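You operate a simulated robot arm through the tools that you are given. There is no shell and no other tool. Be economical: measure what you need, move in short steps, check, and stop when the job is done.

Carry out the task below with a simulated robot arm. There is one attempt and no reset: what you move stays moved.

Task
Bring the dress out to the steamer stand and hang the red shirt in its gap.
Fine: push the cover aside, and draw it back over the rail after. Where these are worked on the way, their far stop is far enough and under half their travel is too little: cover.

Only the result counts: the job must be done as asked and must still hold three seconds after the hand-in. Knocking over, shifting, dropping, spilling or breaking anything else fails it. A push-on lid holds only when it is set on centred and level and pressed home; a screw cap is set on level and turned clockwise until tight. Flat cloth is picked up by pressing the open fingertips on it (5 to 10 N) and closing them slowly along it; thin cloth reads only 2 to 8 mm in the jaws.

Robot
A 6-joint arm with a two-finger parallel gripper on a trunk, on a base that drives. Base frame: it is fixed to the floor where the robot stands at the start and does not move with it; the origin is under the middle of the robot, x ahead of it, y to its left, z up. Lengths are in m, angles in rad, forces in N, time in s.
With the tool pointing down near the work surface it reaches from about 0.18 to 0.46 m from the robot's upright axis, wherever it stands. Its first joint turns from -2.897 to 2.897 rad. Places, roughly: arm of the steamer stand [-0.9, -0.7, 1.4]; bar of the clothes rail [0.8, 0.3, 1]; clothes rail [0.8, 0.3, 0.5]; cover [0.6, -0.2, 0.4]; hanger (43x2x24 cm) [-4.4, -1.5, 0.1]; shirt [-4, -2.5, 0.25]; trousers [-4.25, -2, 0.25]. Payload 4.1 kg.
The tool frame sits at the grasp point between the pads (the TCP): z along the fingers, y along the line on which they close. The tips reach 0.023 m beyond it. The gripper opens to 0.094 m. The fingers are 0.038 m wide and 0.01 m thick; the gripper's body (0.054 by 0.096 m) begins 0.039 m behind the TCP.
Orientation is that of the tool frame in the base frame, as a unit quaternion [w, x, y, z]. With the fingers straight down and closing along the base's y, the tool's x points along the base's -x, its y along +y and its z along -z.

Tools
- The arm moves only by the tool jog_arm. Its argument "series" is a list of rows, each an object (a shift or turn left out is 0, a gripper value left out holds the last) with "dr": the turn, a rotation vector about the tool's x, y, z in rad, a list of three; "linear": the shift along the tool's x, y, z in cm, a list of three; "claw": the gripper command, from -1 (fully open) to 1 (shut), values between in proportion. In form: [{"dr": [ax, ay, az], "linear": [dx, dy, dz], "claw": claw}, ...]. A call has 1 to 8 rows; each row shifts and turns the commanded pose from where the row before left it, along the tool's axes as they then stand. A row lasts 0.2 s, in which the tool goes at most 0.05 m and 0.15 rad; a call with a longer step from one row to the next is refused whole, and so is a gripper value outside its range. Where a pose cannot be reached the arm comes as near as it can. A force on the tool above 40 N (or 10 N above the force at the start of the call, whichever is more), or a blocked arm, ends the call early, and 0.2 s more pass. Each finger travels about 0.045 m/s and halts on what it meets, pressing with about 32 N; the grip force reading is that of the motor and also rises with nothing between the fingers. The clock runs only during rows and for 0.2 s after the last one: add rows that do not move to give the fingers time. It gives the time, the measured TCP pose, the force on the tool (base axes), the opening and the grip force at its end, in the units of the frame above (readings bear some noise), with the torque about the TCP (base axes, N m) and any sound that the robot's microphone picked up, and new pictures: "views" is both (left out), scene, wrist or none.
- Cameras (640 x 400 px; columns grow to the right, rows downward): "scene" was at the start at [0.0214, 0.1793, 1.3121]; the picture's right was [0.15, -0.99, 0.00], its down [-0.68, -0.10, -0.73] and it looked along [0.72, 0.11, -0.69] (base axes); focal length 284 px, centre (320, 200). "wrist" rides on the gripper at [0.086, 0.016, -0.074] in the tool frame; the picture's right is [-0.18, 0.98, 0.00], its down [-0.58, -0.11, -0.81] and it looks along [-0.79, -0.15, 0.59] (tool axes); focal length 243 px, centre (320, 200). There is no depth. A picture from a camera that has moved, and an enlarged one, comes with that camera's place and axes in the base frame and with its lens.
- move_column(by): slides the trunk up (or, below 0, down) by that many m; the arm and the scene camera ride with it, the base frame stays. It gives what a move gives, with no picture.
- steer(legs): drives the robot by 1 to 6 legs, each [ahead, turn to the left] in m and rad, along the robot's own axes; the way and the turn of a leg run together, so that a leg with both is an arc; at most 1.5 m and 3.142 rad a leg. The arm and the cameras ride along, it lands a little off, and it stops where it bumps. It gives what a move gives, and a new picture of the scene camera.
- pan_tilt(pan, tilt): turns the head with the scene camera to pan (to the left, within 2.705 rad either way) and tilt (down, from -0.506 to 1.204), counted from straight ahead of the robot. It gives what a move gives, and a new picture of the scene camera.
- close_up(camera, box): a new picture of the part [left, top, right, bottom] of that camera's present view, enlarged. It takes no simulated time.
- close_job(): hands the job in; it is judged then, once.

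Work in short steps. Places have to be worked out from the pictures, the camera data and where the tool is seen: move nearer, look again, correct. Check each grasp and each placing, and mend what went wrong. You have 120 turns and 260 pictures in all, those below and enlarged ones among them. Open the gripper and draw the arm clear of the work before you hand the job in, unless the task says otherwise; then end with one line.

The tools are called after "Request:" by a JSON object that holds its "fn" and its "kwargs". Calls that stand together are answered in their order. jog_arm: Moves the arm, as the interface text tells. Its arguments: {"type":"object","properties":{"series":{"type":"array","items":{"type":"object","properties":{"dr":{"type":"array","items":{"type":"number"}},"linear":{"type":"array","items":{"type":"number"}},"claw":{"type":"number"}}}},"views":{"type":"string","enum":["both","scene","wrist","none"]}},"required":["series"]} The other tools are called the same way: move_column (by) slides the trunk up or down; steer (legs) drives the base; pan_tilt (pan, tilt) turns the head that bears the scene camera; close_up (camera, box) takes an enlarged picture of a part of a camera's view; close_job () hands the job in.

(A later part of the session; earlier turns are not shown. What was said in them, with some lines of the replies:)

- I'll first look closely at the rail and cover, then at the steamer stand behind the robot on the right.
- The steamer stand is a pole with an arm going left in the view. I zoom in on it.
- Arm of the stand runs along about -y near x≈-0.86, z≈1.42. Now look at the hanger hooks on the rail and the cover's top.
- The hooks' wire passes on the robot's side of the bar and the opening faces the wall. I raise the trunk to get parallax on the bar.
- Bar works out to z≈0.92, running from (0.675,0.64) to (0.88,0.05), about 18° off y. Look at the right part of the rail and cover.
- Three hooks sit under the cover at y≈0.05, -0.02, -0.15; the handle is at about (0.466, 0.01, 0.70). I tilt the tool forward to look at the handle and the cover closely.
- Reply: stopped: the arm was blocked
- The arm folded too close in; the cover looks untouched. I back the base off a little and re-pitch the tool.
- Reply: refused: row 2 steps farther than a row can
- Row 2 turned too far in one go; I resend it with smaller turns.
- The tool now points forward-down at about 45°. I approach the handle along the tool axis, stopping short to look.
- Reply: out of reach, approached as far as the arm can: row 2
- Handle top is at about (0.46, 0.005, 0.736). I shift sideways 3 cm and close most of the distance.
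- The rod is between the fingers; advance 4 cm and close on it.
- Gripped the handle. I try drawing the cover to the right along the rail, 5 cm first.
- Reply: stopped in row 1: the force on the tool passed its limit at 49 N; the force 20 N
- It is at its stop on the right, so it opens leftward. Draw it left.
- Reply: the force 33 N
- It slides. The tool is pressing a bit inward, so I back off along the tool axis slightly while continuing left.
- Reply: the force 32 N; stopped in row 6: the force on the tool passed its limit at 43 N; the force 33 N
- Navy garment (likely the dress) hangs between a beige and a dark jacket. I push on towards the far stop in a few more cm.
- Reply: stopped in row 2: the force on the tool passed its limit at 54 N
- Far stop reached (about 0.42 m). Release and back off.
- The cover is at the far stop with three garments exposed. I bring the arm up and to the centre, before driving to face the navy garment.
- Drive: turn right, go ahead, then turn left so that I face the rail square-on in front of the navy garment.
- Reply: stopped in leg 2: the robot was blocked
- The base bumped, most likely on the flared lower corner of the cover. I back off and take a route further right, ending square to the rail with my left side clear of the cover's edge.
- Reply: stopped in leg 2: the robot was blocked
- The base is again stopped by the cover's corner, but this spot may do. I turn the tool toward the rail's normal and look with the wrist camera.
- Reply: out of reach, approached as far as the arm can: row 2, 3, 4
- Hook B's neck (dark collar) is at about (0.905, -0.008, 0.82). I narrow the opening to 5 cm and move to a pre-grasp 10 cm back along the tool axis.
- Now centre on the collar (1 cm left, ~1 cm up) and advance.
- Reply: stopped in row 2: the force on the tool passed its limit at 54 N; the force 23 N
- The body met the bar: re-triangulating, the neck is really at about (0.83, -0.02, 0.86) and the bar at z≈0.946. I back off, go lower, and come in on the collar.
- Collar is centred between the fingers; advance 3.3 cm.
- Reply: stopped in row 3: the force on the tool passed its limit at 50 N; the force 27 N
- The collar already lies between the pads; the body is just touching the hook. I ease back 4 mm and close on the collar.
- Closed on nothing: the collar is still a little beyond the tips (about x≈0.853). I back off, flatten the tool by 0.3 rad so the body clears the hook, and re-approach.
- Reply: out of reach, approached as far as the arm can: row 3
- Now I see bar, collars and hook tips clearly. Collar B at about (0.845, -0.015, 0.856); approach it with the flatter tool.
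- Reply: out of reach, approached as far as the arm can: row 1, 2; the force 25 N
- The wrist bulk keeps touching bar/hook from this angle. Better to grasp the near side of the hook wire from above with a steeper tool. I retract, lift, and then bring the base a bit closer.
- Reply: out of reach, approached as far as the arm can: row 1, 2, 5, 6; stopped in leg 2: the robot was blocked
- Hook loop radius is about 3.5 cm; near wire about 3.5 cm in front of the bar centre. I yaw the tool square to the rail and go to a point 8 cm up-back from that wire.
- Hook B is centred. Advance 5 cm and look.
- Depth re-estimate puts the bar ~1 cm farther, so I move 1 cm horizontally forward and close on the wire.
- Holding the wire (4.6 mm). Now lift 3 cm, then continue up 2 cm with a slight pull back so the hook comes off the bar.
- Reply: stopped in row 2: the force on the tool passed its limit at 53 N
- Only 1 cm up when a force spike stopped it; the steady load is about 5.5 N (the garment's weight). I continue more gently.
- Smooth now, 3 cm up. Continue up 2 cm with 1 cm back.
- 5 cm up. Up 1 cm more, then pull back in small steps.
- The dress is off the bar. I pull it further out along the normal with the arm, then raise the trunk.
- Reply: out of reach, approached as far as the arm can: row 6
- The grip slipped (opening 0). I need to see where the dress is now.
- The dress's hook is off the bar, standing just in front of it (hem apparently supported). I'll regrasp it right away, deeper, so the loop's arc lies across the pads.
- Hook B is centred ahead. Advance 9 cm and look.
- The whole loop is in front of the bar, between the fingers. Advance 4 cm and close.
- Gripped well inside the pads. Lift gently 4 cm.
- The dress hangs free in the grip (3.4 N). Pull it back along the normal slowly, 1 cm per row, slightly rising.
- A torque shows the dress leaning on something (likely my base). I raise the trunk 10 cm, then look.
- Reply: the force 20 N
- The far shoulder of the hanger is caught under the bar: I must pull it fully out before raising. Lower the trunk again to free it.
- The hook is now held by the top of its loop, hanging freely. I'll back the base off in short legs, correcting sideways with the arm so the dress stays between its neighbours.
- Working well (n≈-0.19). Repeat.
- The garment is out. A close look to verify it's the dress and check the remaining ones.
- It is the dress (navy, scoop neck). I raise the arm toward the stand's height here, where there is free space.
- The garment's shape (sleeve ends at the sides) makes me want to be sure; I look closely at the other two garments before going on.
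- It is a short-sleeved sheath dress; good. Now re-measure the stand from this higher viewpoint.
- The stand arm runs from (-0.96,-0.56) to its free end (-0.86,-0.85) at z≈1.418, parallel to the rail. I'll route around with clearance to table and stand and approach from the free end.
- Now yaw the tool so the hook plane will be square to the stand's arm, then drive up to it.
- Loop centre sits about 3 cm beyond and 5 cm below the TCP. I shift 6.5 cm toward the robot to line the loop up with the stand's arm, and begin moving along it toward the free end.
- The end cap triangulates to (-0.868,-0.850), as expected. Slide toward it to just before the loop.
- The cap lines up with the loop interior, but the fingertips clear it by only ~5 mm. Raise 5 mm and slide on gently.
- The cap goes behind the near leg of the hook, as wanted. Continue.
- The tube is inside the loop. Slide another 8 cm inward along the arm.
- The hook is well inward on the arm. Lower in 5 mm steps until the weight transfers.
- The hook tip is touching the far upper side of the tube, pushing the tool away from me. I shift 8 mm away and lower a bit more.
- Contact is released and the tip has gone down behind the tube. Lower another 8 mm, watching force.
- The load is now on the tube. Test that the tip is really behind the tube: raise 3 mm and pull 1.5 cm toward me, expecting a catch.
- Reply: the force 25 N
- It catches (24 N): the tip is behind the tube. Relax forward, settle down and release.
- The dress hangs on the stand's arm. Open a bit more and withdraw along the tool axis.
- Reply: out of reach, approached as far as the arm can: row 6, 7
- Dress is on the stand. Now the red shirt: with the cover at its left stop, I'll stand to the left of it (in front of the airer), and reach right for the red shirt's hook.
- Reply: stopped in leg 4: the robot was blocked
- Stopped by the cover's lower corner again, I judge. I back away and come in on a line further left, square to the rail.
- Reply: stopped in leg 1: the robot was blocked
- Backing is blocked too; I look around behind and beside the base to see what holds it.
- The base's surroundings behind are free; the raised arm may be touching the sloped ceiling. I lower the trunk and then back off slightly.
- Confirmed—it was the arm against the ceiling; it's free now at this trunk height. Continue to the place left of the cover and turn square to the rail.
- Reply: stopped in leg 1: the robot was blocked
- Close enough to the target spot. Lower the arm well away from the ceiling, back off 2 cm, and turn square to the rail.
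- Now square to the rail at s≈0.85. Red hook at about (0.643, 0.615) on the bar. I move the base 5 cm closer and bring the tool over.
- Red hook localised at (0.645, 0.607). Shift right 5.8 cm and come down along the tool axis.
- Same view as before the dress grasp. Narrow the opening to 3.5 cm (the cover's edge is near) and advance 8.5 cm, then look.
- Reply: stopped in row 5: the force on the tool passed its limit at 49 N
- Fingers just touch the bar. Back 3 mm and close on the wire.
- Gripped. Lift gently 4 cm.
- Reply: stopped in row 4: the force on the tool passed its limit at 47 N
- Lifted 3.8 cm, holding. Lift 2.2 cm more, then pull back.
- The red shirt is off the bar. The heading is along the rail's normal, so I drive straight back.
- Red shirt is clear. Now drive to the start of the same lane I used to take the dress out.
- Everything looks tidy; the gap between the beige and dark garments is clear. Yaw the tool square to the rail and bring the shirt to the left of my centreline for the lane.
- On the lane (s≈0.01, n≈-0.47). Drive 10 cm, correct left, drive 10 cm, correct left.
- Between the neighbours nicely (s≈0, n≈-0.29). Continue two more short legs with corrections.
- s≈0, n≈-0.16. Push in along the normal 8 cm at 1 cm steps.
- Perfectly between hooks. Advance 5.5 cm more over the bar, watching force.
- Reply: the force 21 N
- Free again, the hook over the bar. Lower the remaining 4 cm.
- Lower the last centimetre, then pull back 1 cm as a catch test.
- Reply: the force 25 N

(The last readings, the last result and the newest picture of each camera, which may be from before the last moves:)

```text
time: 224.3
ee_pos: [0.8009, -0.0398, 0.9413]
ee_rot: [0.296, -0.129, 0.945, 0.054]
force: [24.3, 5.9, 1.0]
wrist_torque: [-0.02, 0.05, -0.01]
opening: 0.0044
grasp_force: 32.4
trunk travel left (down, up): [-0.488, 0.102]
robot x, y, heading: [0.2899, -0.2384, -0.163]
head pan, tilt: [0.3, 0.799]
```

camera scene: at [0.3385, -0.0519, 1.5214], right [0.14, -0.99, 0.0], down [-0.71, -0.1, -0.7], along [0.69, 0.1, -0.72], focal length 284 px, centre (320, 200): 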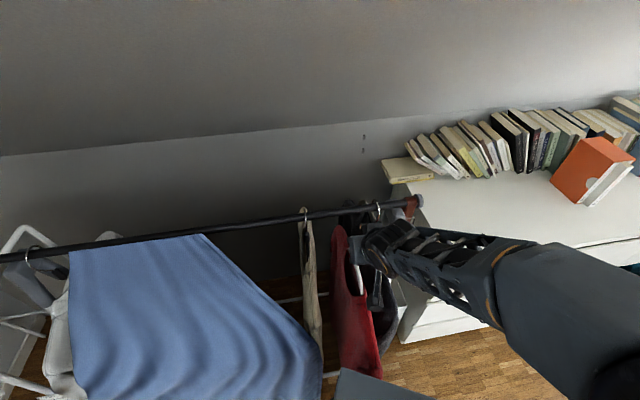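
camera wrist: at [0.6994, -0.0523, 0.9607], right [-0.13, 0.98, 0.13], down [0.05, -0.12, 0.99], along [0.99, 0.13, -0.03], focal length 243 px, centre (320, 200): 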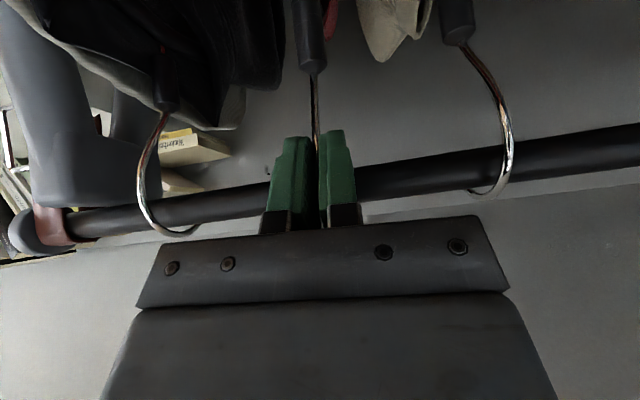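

It rests on the bar and catches when pulled: hooked. Relax forward, open and withdraw up-back.

Request:
{"fn": "jog_arm", "kwargs": {"series": [{"linear": [-0.5, 0, 0.36], "claw": 1}, {"linear": [-0.4, 0, 0.29]}, {"claw": 0.7}, {"claw": 0.4}, {"claw": 0.2}, {"linear": [0, 0, -2], "claw": 0.1}, {"linear": [0, 0, -3]}, {"linear": [0, 0, -4]}], "views": "none"}}

Request:
{"fn": "jog_arm", "kwargs": {"series": [{"linear": [0, 0, -4]}, {"linear": [0, 0, -4]}, {"linear": [0, 0, 0]}], "views": "both"}}

Request:
{"fn": "close_up", "kwargs": {"camera": "wrist", "box": [200, 0, 480, 150]}}

```text
time: 226.2
ee_pos: [0.7608, -0.0525, 1.0156]
ee_rot: [0.297, -0.131, 0.944, 0.054]
force: [0.3, 0.0, 0.9]
wrist_torque: [0.0, 0.01, -0.02]
opening: 0.0425
grasp_force: 0.1
trunk travel left (down, up): [-0.488, 0.102]
robot x, y, heading: [0.2878, -0.2367, -0.153]
head pan, tilt: [0.3, 0.799]
```

```text
time: 226.9
ee_pos: [0.7166, -0.0667, 1.0812]
ee_rot: [0.296, -0.129, 0.945, 0.054]
force: [0.2, -0.1, 1.5]
wrist_torque: [0.0, -0.01, -0.01]
opening: 0.0424
grasp_force: 0.1
trunk travel left (down, up): [-0.488, 0.102]
robot x, y, heading: [0.2937, -0.2414, -0.151]
head pan, tilt: [0.3, 0.799]
camera scene: at [0.3376, -0.0518, 1.5214], right [0.14, -0.99, 0.0], down [-0.71, -0.1, -0.7], along [0.69, 0.1, -0.72], focal length 284 px, centre (320, 200)
camera wrist: at [0.6029, -0.0837, 1.0925], right [-0.13, 0.98, 0.13], down [0.05, -0.12, 0.99], along [0.99, 0.13, -0.03], focal length 243 px, centre (320, 200)
```

scene: 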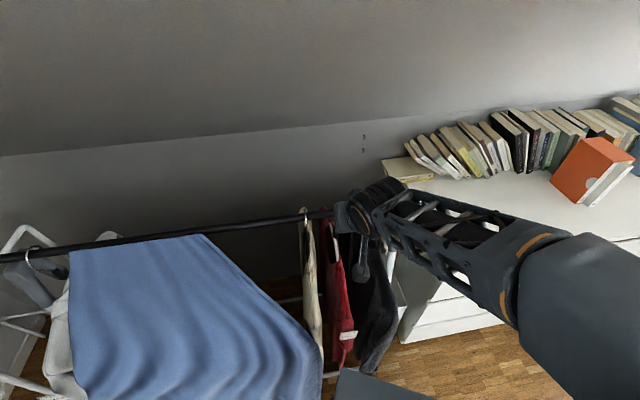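
wrist: 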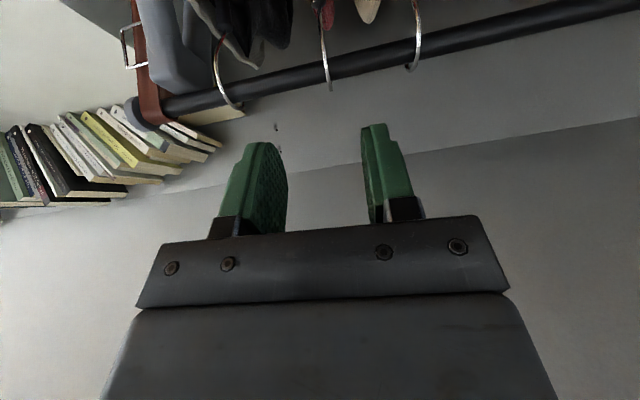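

```text
2.29 times, centred on (340, 75) of wrist
camera zoom: at [0.6029, -0.0837, 1.0925], right [-0.13, 0.98, 0.13], down [0.05, -0.12, 0.99], along [0.99, 0.13, -0.03], focal length 555 px, centre (274, 486)
```

zoom: 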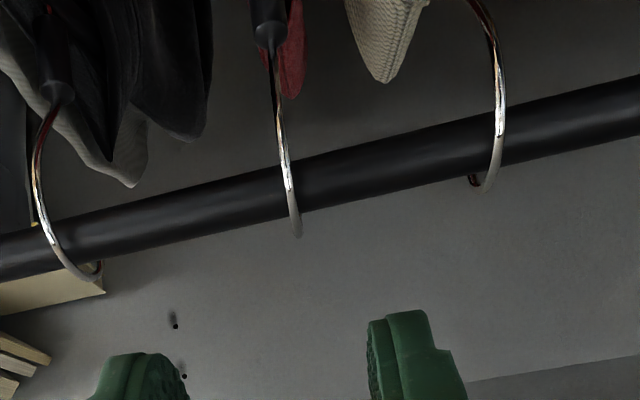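

The red shirt hangs in the gap between the neighbours. Now back out and return to the spot from which I worked the cover's handle.

Request:
{"fn": "steer", "kwargs": {"legs": [[-0.3, 0], [0, -0.875], [-0.225, 0], [0, 1.03]]}}

Request:
{"fn": "move_column", "kwargs": {"by": -0.1}}

Request:
{"fn": "jog_arm", "kwargs": {"series": [{"dr": [0.072, 0, 0.1025], "claw": -1}, {"dr": [0.072, 0, 0.1025]}, {"dr": [0.072, 0, 0.1025]}, {"dr": [0.072, 0, 0.1025]}, {"dr": [0, -0.085, 0]}, {"dr": [0, -0.085, 0]}, {"linear": [0, 0, 0]}], "views": "wrist"}}

```text
time: 235.2
ee_pos: [0.2745, 0.234, 1.0812]
ee_rot: [0.293, -0.196, 0.933, 0.075]
force: [0.2, 0.9, 0.7]
wrist_torque: [-0.01, 0.02, 0.01]
opening: 0.0422
grasp_force: 0.1
trunk travel left (down, up): [-0.488, 0.102]
robot x, y, heading: [-0.1205, 0.0069, -0.018]
head pan, tilt: [0.3, 0.799]
camera scene: at [-0.1025, 0.1949, 1.5214], right [0.28, -0.96, 0.0], down [-0.69, -0.2, -0.7], along [0.67, 0.2, -0.72], focal length 284 px, centre (320, 200)
```

scene: 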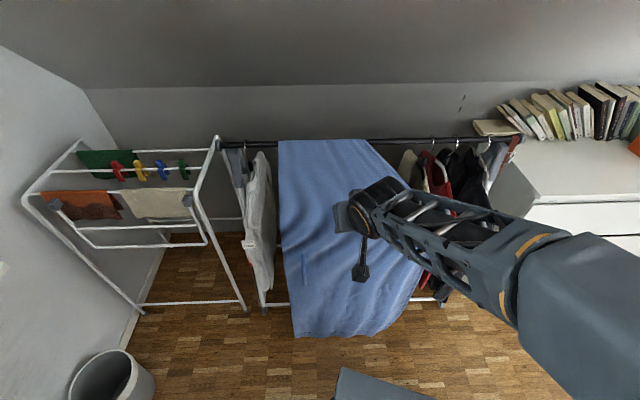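

```text
time: 236.5
ee_pos: [0.2751, 0.2346, 0.9795]
ee_rot: [0.291, -0.197, 0.933, 0.074]
force: [-1.2, -1.0, 0.0]
wrist_torque: [0.02, -0.02, -0.01]
opening: 0.0422
grasp_force: 0.1
trunk travel left (down, up): [-0.388, 0.202]
robot x, y, heading: [-0.1192, 0.0026, -0.019]
head pan, tilt: [0.3, 0.799]
```

```text
time: 238.1
ee_pos: [0.2749, 0.2337, 0.9805]
ee_rot: [0.376, 0.04, 0.926, -0.004]
force: [-0.5, -0.7, -0.5]
wrist_torque: [-0.02, -0.01, -0.02]
opening: 0.0941
grasp_force: 0.1
trunk travel left (down, up): [-0.388, 0.202]
robot x, y, heading: [-0.1235, 0.0037, -0.013]
head pan, tilt: [0.3, 0.799]
camera wrist: at [0.1623, 0.2588, 0.9741], right [0.21, 0.97, 0.15], down [-0.16, -0.12, 0.98], along [0.97, -0.23, 0.13], focal length 243 px, centre (320, 200)
```

wrist: 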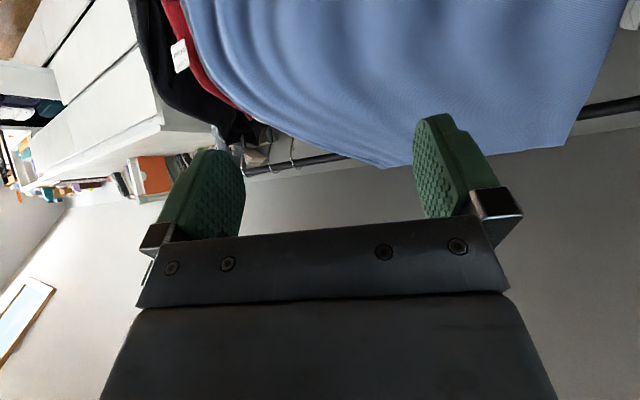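

Handle expected at about (0.33, 0.398, 0.702). Move to a point 10 cm short of it along the tool axis.

Request:
{"fn": "jog_arm", "kwargs": {"series": [{"linear": [2.77, 2.7, 2.18]}, {"linear": [2.77, 2.7, 2.18]}, {"linear": [2.77, 2.7, 2.18]}, {"linear": [2.77, 2.7, 2.18]}, {"linear": [2.77, 2.7, 2.18]}, {"linear": [2.77, 2.7, 2.18]}, {"linear": [0, 0, 0]}], "views": "wrist"}}

```text
time: 239.7
ee_pos: [0.2595, 0.4012, 0.7742]
ee_rot: [0.376, 0.041, 0.926, -0.006]
force: [0.2, 0.3, -0.2]
wrist_torque: [-0.01, -0.02, 0.01]
opening: 0.0939
grasp_force: 0.0
trunk travel left (down, up): [-0.388, 0.202]
robot x, y, heading: [-0.1254, 0.0061, -0.013]
head pan, tilt: [0.3, 0.799]
camera wrist: at [0.1474, 0.4266, 0.7676], right [0.21, 0.97, 0.15], down [-0.16, -0.12, 0.98], along [0.97, -0.23, 0.13], focal length 243 px, centre (320, 200)
```

wrist: 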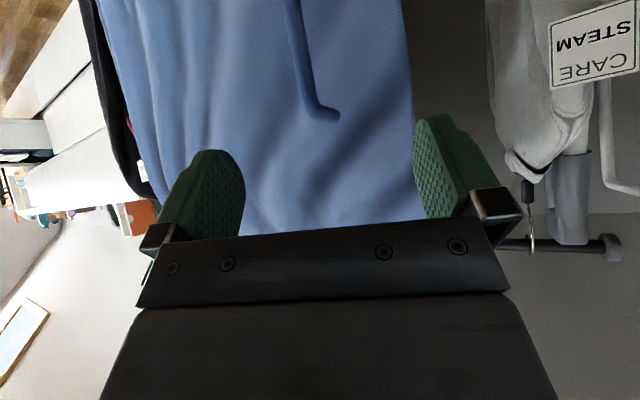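

Request:
{"fn": "jog_arm", "kwargs": {"series": [{"linear": [-0.4, -0.6, 3.5]}, {"linear": [0, 0, 3.5]}, {"linear": [0, 0, 2.5]}, {"linear": [0, 0, 0]}], "views": "wrist"}}

```text
time: 240.7
ee_pos: [0.3282, 0.3915, 0.7092]
ee_rot: [0.376, 0.04, 0.926, -0.004]
force: [0.3, 0.0, 0.0]
wrist_torque: [-0.01, -0.03, 0.0]
opening: 0.0939
grasp_force: 0.0
trunk travel left (down, up): [-0.388, 0.202]
robot x, y, heading: [-0.1256, 0.0061, -0.02]
head pan, tilt: [0.3, 0.799]
camera wrist: at [0.2161, 0.4158, 0.7024], right [0.21, 0.97, 0.15], down [-0.15, -0.12, 0.98], along [0.97, -0.23, 0.13], focal length 243 px, centre (320, 200)
```

wrist: 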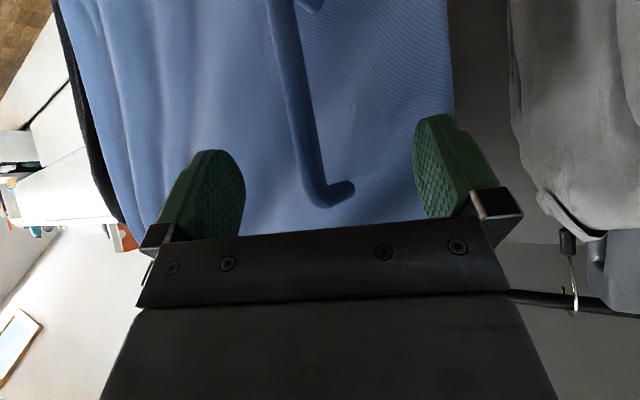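

Same view as at the first successful handle grasp. Advance 5 mm and close.

Request:
{"fn": "jog_arm", "kwargs": {"series": [{"linear": [0, 0, 0.8], "claw": 0.3}, {"claw": 1}, {"claw": 1}, {"claw": 1}, {"claw": 1}, {"claw": 1}, {"claw": 1}], "views": "none"}}

```text
time: 242.3
ee_pos: [0.334, 0.3902, 0.7026]
ee_rot: [0.377, 0.039, 0.926, -0.006]
force: [-8.4, -4.3, 0.2]
wrist_torque: [-1.59, 0.26, 0.04]
opening: 0.015
grasp_force: 44.9
trunk travel left (down, up): [-0.388, 0.202]
robot x, y, heading: [-0.1223, 0.001, -0.014]
head pan, tilt: [0.3, 0.799]
```

Gripped. Draw the cover to the right along the rail.

Request:
{"fn": "jog_arm", "kwargs": {"series": [{"linear": [-0.6, -1.84, 0.52], "claw": 1}, {"linear": [-0.6, -1.84, 0.52]}, {"linear": [-0.6, -1.84, 0.52]}, {"linear": [-0.6, -1.84, 0.52]}, {"linear": [-0.6, -1.84, 0.52]}, {"linear": [-0.6, -1.84, 0.52]}, {"linear": [0, 0, 0]}], "views": "none"}}

```text
time: 243.9
ee_pos: [0.3714, 0.2765, 0.7031]
ee_rot: [0.375, 0.041, 0.926, -0.006]
force: [-18.4, -6.3, -10.3]
wrist_torque: [-1.53, 0.57, -0.03]
opening: 0.0147
grasp_force: 44.9
trunk travel left (down, up): [-0.388, 0.202]
robot x, y, heading: [-0.1253, 0.0034, -0.016]
head pan, tilt: [0.3, 0.799]
```

Request:
{"fn": "jog_arm", "kwargs": {"series": [{"linear": [-0.1, -1.84, 0.3], "claw": 1}, {"linear": [-0.6, -1.84, 0.52]}, {"linear": [-0.6, -1.84, 0.52]}, {"linear": [-0.6, -1.84, 0.52]}, {"linear": [-0.6, -1.84, 0.52]}, {"linear": [-0.6, -1.84, 0.52]}, {"linear": [-0.6, -1.84, 0.52]}, {"linear": [0, 0, 0]}], "views": "scene"}}

```text
time: 245.7
ee_pos: [0.414, 0.146, 0.7038]
ee_rot: [0.379, 0.042, 0.924, -0.006]
force: [20.6, 7.9, 11.4]
wrist_torque: [-1.51, -0.19, 0.2]
opening: 0.015
grasp_force: 44.6
trunk travel left (down, up): [-0.388, 0.202]
robot x, y, heading: [-0.1209, 0.0056, -0.019]
head pan, tilt: [0.3, 0.799]
camera scene: at [-0.1014, 0.1955, 1.4215], right [0.28, -0.96, 0.0], down [-0.69, -0.2, -0.7], along [0.67, 0.2, -0.72], focal length 284 px, centre (320, 200)
```

scene: 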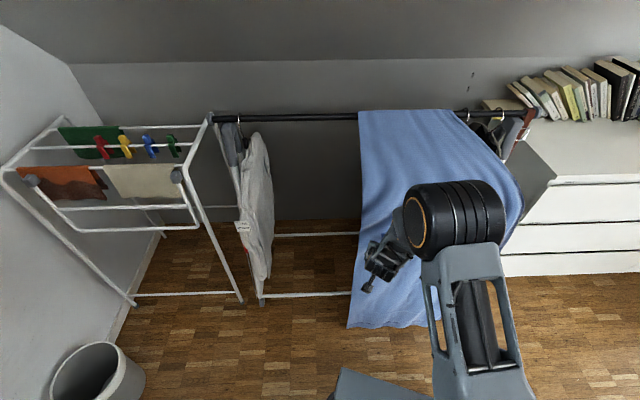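

Request:
{"fn": "jog_arm", "kwargs": {"series": [{"linear": [-0.9, -1.84, 0.75], "claw": 1}, {"linear": [-0.6, -1.84, 0.52]}, {"linear": [-0.6, -1.84, 0.52]}, {"linear": [-0.6, -1.84, 0.52]}, {"linear": [-0.6, -1.84, 0.52]}, {"linear": [-0.6, -1.84, 0.52]}, {"linear": [-0.6, -1.84, 0.52]}, {"linear": [0, 0, 0]}], "views": "none"}}

Request:
{"fn": "jog_arm", "kwargs": {"series": [{"linear": [-0.5, -1.84, 0.3], "claw": 1}, {"linear": [-0.3, -0.9, 0.26]}, {"linear": [-0.3, -0.9, 0.26]}, {"linear": [0, 0, 0]}], "views": "scene"}}

```text
time: 247.2
ee_pos: [0.4562, 0.0268, 0.7032]
ee_rot: [0.364, 0.041, 0.931, -0.015]
force: [-12.5, -6.5, 12.4]
wrist_torque: [-1.79, -0.12, -0.19]
opening: 0.0146
grasp_force: 44.7
out of reach, approached as far as the arm can: row 6, 7
trunk travel left (down, up): [-0.388, 0.202]
robot x, y, heading: [-0.1232, 0.0037, -0.024]
head pan, tilt: [0.3, 0.799]
stopped in row 7: the force on the tool passed its limit at 48 N (the readings are from after the stop); the commanded pose is now the measured one
```

```text
time: 248.0
ee_pos: [0.4585, 0.02, 0.7036]
ee_rot: [0.362, 0.046, 0.931, -0.016]
force: [-18.9, -4.8, 20.7]
wrist_torque: [-1.81, 0.07, 0.08]
opening: 0.0144
grasp_force: 44.5
out of reach, approached as far as the arm can: row 1, 2, 3
trunk travel left (down, up): [-0.388, 0.202]
robot x, y, heading: [-0.122, 0.0016, -0.021]
head pan, tilt: [0.3, 0.799]
stopped in row 3: the force on the tool passed its limit at 42 N (the readings are from after the stop); the commanded pose is now the measured one
camera scene: at [-0.1062, 0.1945, 1.4217], right [0.28, -0.96, 0.0], down [-0.69, -0.2, -0.7], along [0.67, 0.19, -0.72], focal length 284 px, centre (320, 200)
```

scene: 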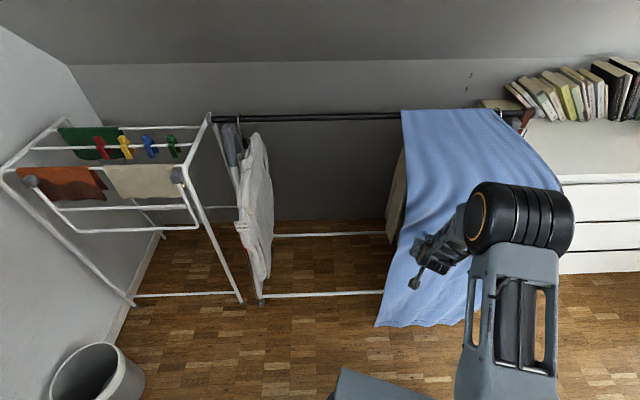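

About 1–2 cm short of the original stop, and the arm is at its reach limit; I use a tiny base turn to the right to finish the pull.

Request:
{"fn": "steer", "kwargs": {"legs": [[0, -0.035]]}}

Request:
{"fn": "jog_arm", "kwargs": {"series": [{"linear": [0, 0, 0], "claw": 1}], "views": "none"}}

```text
time: 248.8
ee_pos: [0.4647, 0.0012, 0.7027]
ee_rot: [0.365, 0.062, 0.929, -0.022]
force: [27.0, 6.9, 10.8]
wrist_torque: [-1.6, -0.86, 0.36]
opening: 0.0146
grasp_force: 44.8
trunk travel left (down, up): [-0.388, 0.202]
robot x, y, heading: [-0.1221, 0.0058, -0.053]
head pan, tilt: [0.3, 0.799]
camera scene: at [-0.0945, 0.1947, 1.4213], right [0.24, -0.97, 0.0], down [-0.7, -0.18, -0.7], along [0.68, 0.17, -0.72], focal length 284 px, centre (320, 200)
```

scene: 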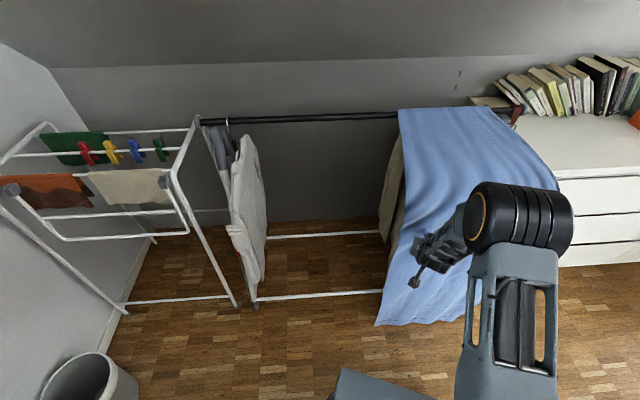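

```text
time: 249.2
ee_pos: [0.4659, 0.001, 0.7029]
ee_rot: [0.365, 0.061, 0.929, -0.021]
force: [4.4, 1.1, -2.0]
wrist_torque: [-1.56, 0.21, 0.16]
opening: 0.0144
grasp_force: 44.8
trunk travel left (down, up): [-0.388, 0.202]
robot x, y, heading: [-0.1202, 0.0047, -0.048]
head pan, tilt: [0.3, 0.799]
```

The handle is back at its original stop (≈(0.465, 0.001)). Release and withdraw clear.

Request:
{"fn": "jog_arm", "kwargs": {"series": [{"claw": 0.6}, {"claw": 0}, {"claw": -0.6}, {"claw": -1}, {"claw": -1}, {"linear": [0, 0, -4]}, {"linear": [0, 0, -4]}, {"linear": [0, 0, -4]}], "views": "none"}}

Request:
{"fn": "steer", "kwargs": {"legs": [[-0.25, 0]]}}

Request:
{"fn": "pan_tilt", "kwargs": {"pan": -2.2, "tilt": 0.3}}

```text
time: 250.9
ee_pos: [0.3836, 0.011, 0.7922]
ee_rot: [0.365, 0.062, 0.929, -0.021]
force: [0.3, -0.5, -1.6]
wrist_torque: [-0.01, 0.03, 0.0]
opening: 0.0939
grasp_force: 0.0
trunk travel left (down, up): [-0.388, 0.202]
robot x, y, heading: [-0.1216, 0.0034, -0.051]
head pan, tilt: [0.3, 0.799]
```

```text
time: 252.8
ee_pos: [0.1346, 0.0259, 0.7921]
ee_rot: [0.365, 0.062, 0.929, -0.022]
force: [0.4, 0.3, -0.7]
wrist_torque: [-0.02, -0.01, 0.01]
opening: 0.094
grasp_force: 0.1
trunk travel left (down, up): [-0.388, 0.202]
robot x, y, heading: [-0.3685, 0.0152, -0.053]
head pan, tilt: [0.3, 0.799]
camera scene: at [-0.3454, 0.2068, 1.4214], right [0.25, -0.97, 0.0], down [-0.69, -0.18, -0.7], along [0.68, 0.17, -0.72], focal length 284 px, centre (320, 200)
```

scene: 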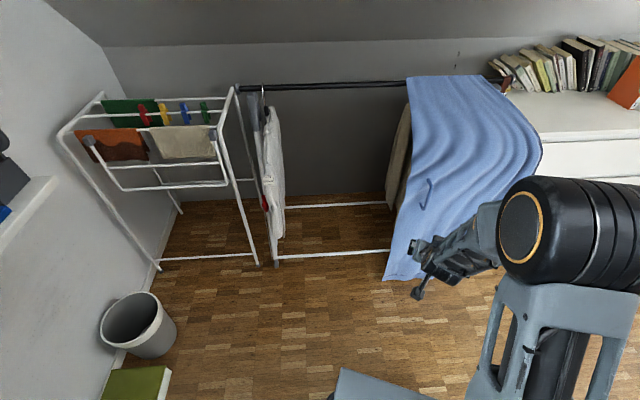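

```text
time: 255.0
ee_pos: [0.1347, 0.0249, 0.7909]
ee_rot: [0.365, 0.061, 0.929, -0.022]
force: [0.2, 0.2, 0.2]
wrist_torque: [0.01, -0.01, -0.01]
opening: 0.0943
grasp_force: 0.1
trunk travel left (down, up): [-0.388, 0.202]
robot x, y, heading: [-0.3729, 0.0133, -0.048]
head pan, tilt: [-2.201, 0.3]
camera scene: at [-0.4825, 0.1144, 1.4658], right [-0.78, 0.63, 0.0], down [0.19, 0.23, -0.96], along [-0.6, -0.74, -0.3], focal length 284 px, centre (320, 200)
```

scene: 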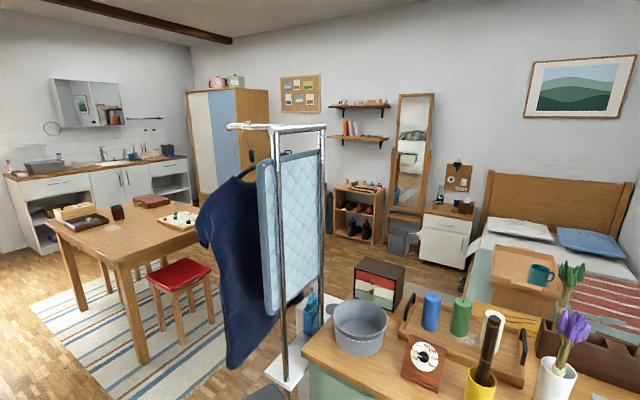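

The dress hangs on the steamer stand. The red shirt is in its gap and the cover is back over the rail. The gripper is open and the arm is clear, so I hand in.

Request:
{"fn": "close_job", "kwargs": {}}

```text
The job is handed in.
```

The dress hangs on the steamer stand's arm, the red shirt hangs in the dress's gap on the rail, and the cover is drawn back to its starting stop. During the work the dress slipped from the gripper once while still between its neighbours, without reaching the floor. The base also bumped lightly several times, at the cover's lower corner and once with the arm on the sloped ceiling. I saw nothing knocked over or shifted.
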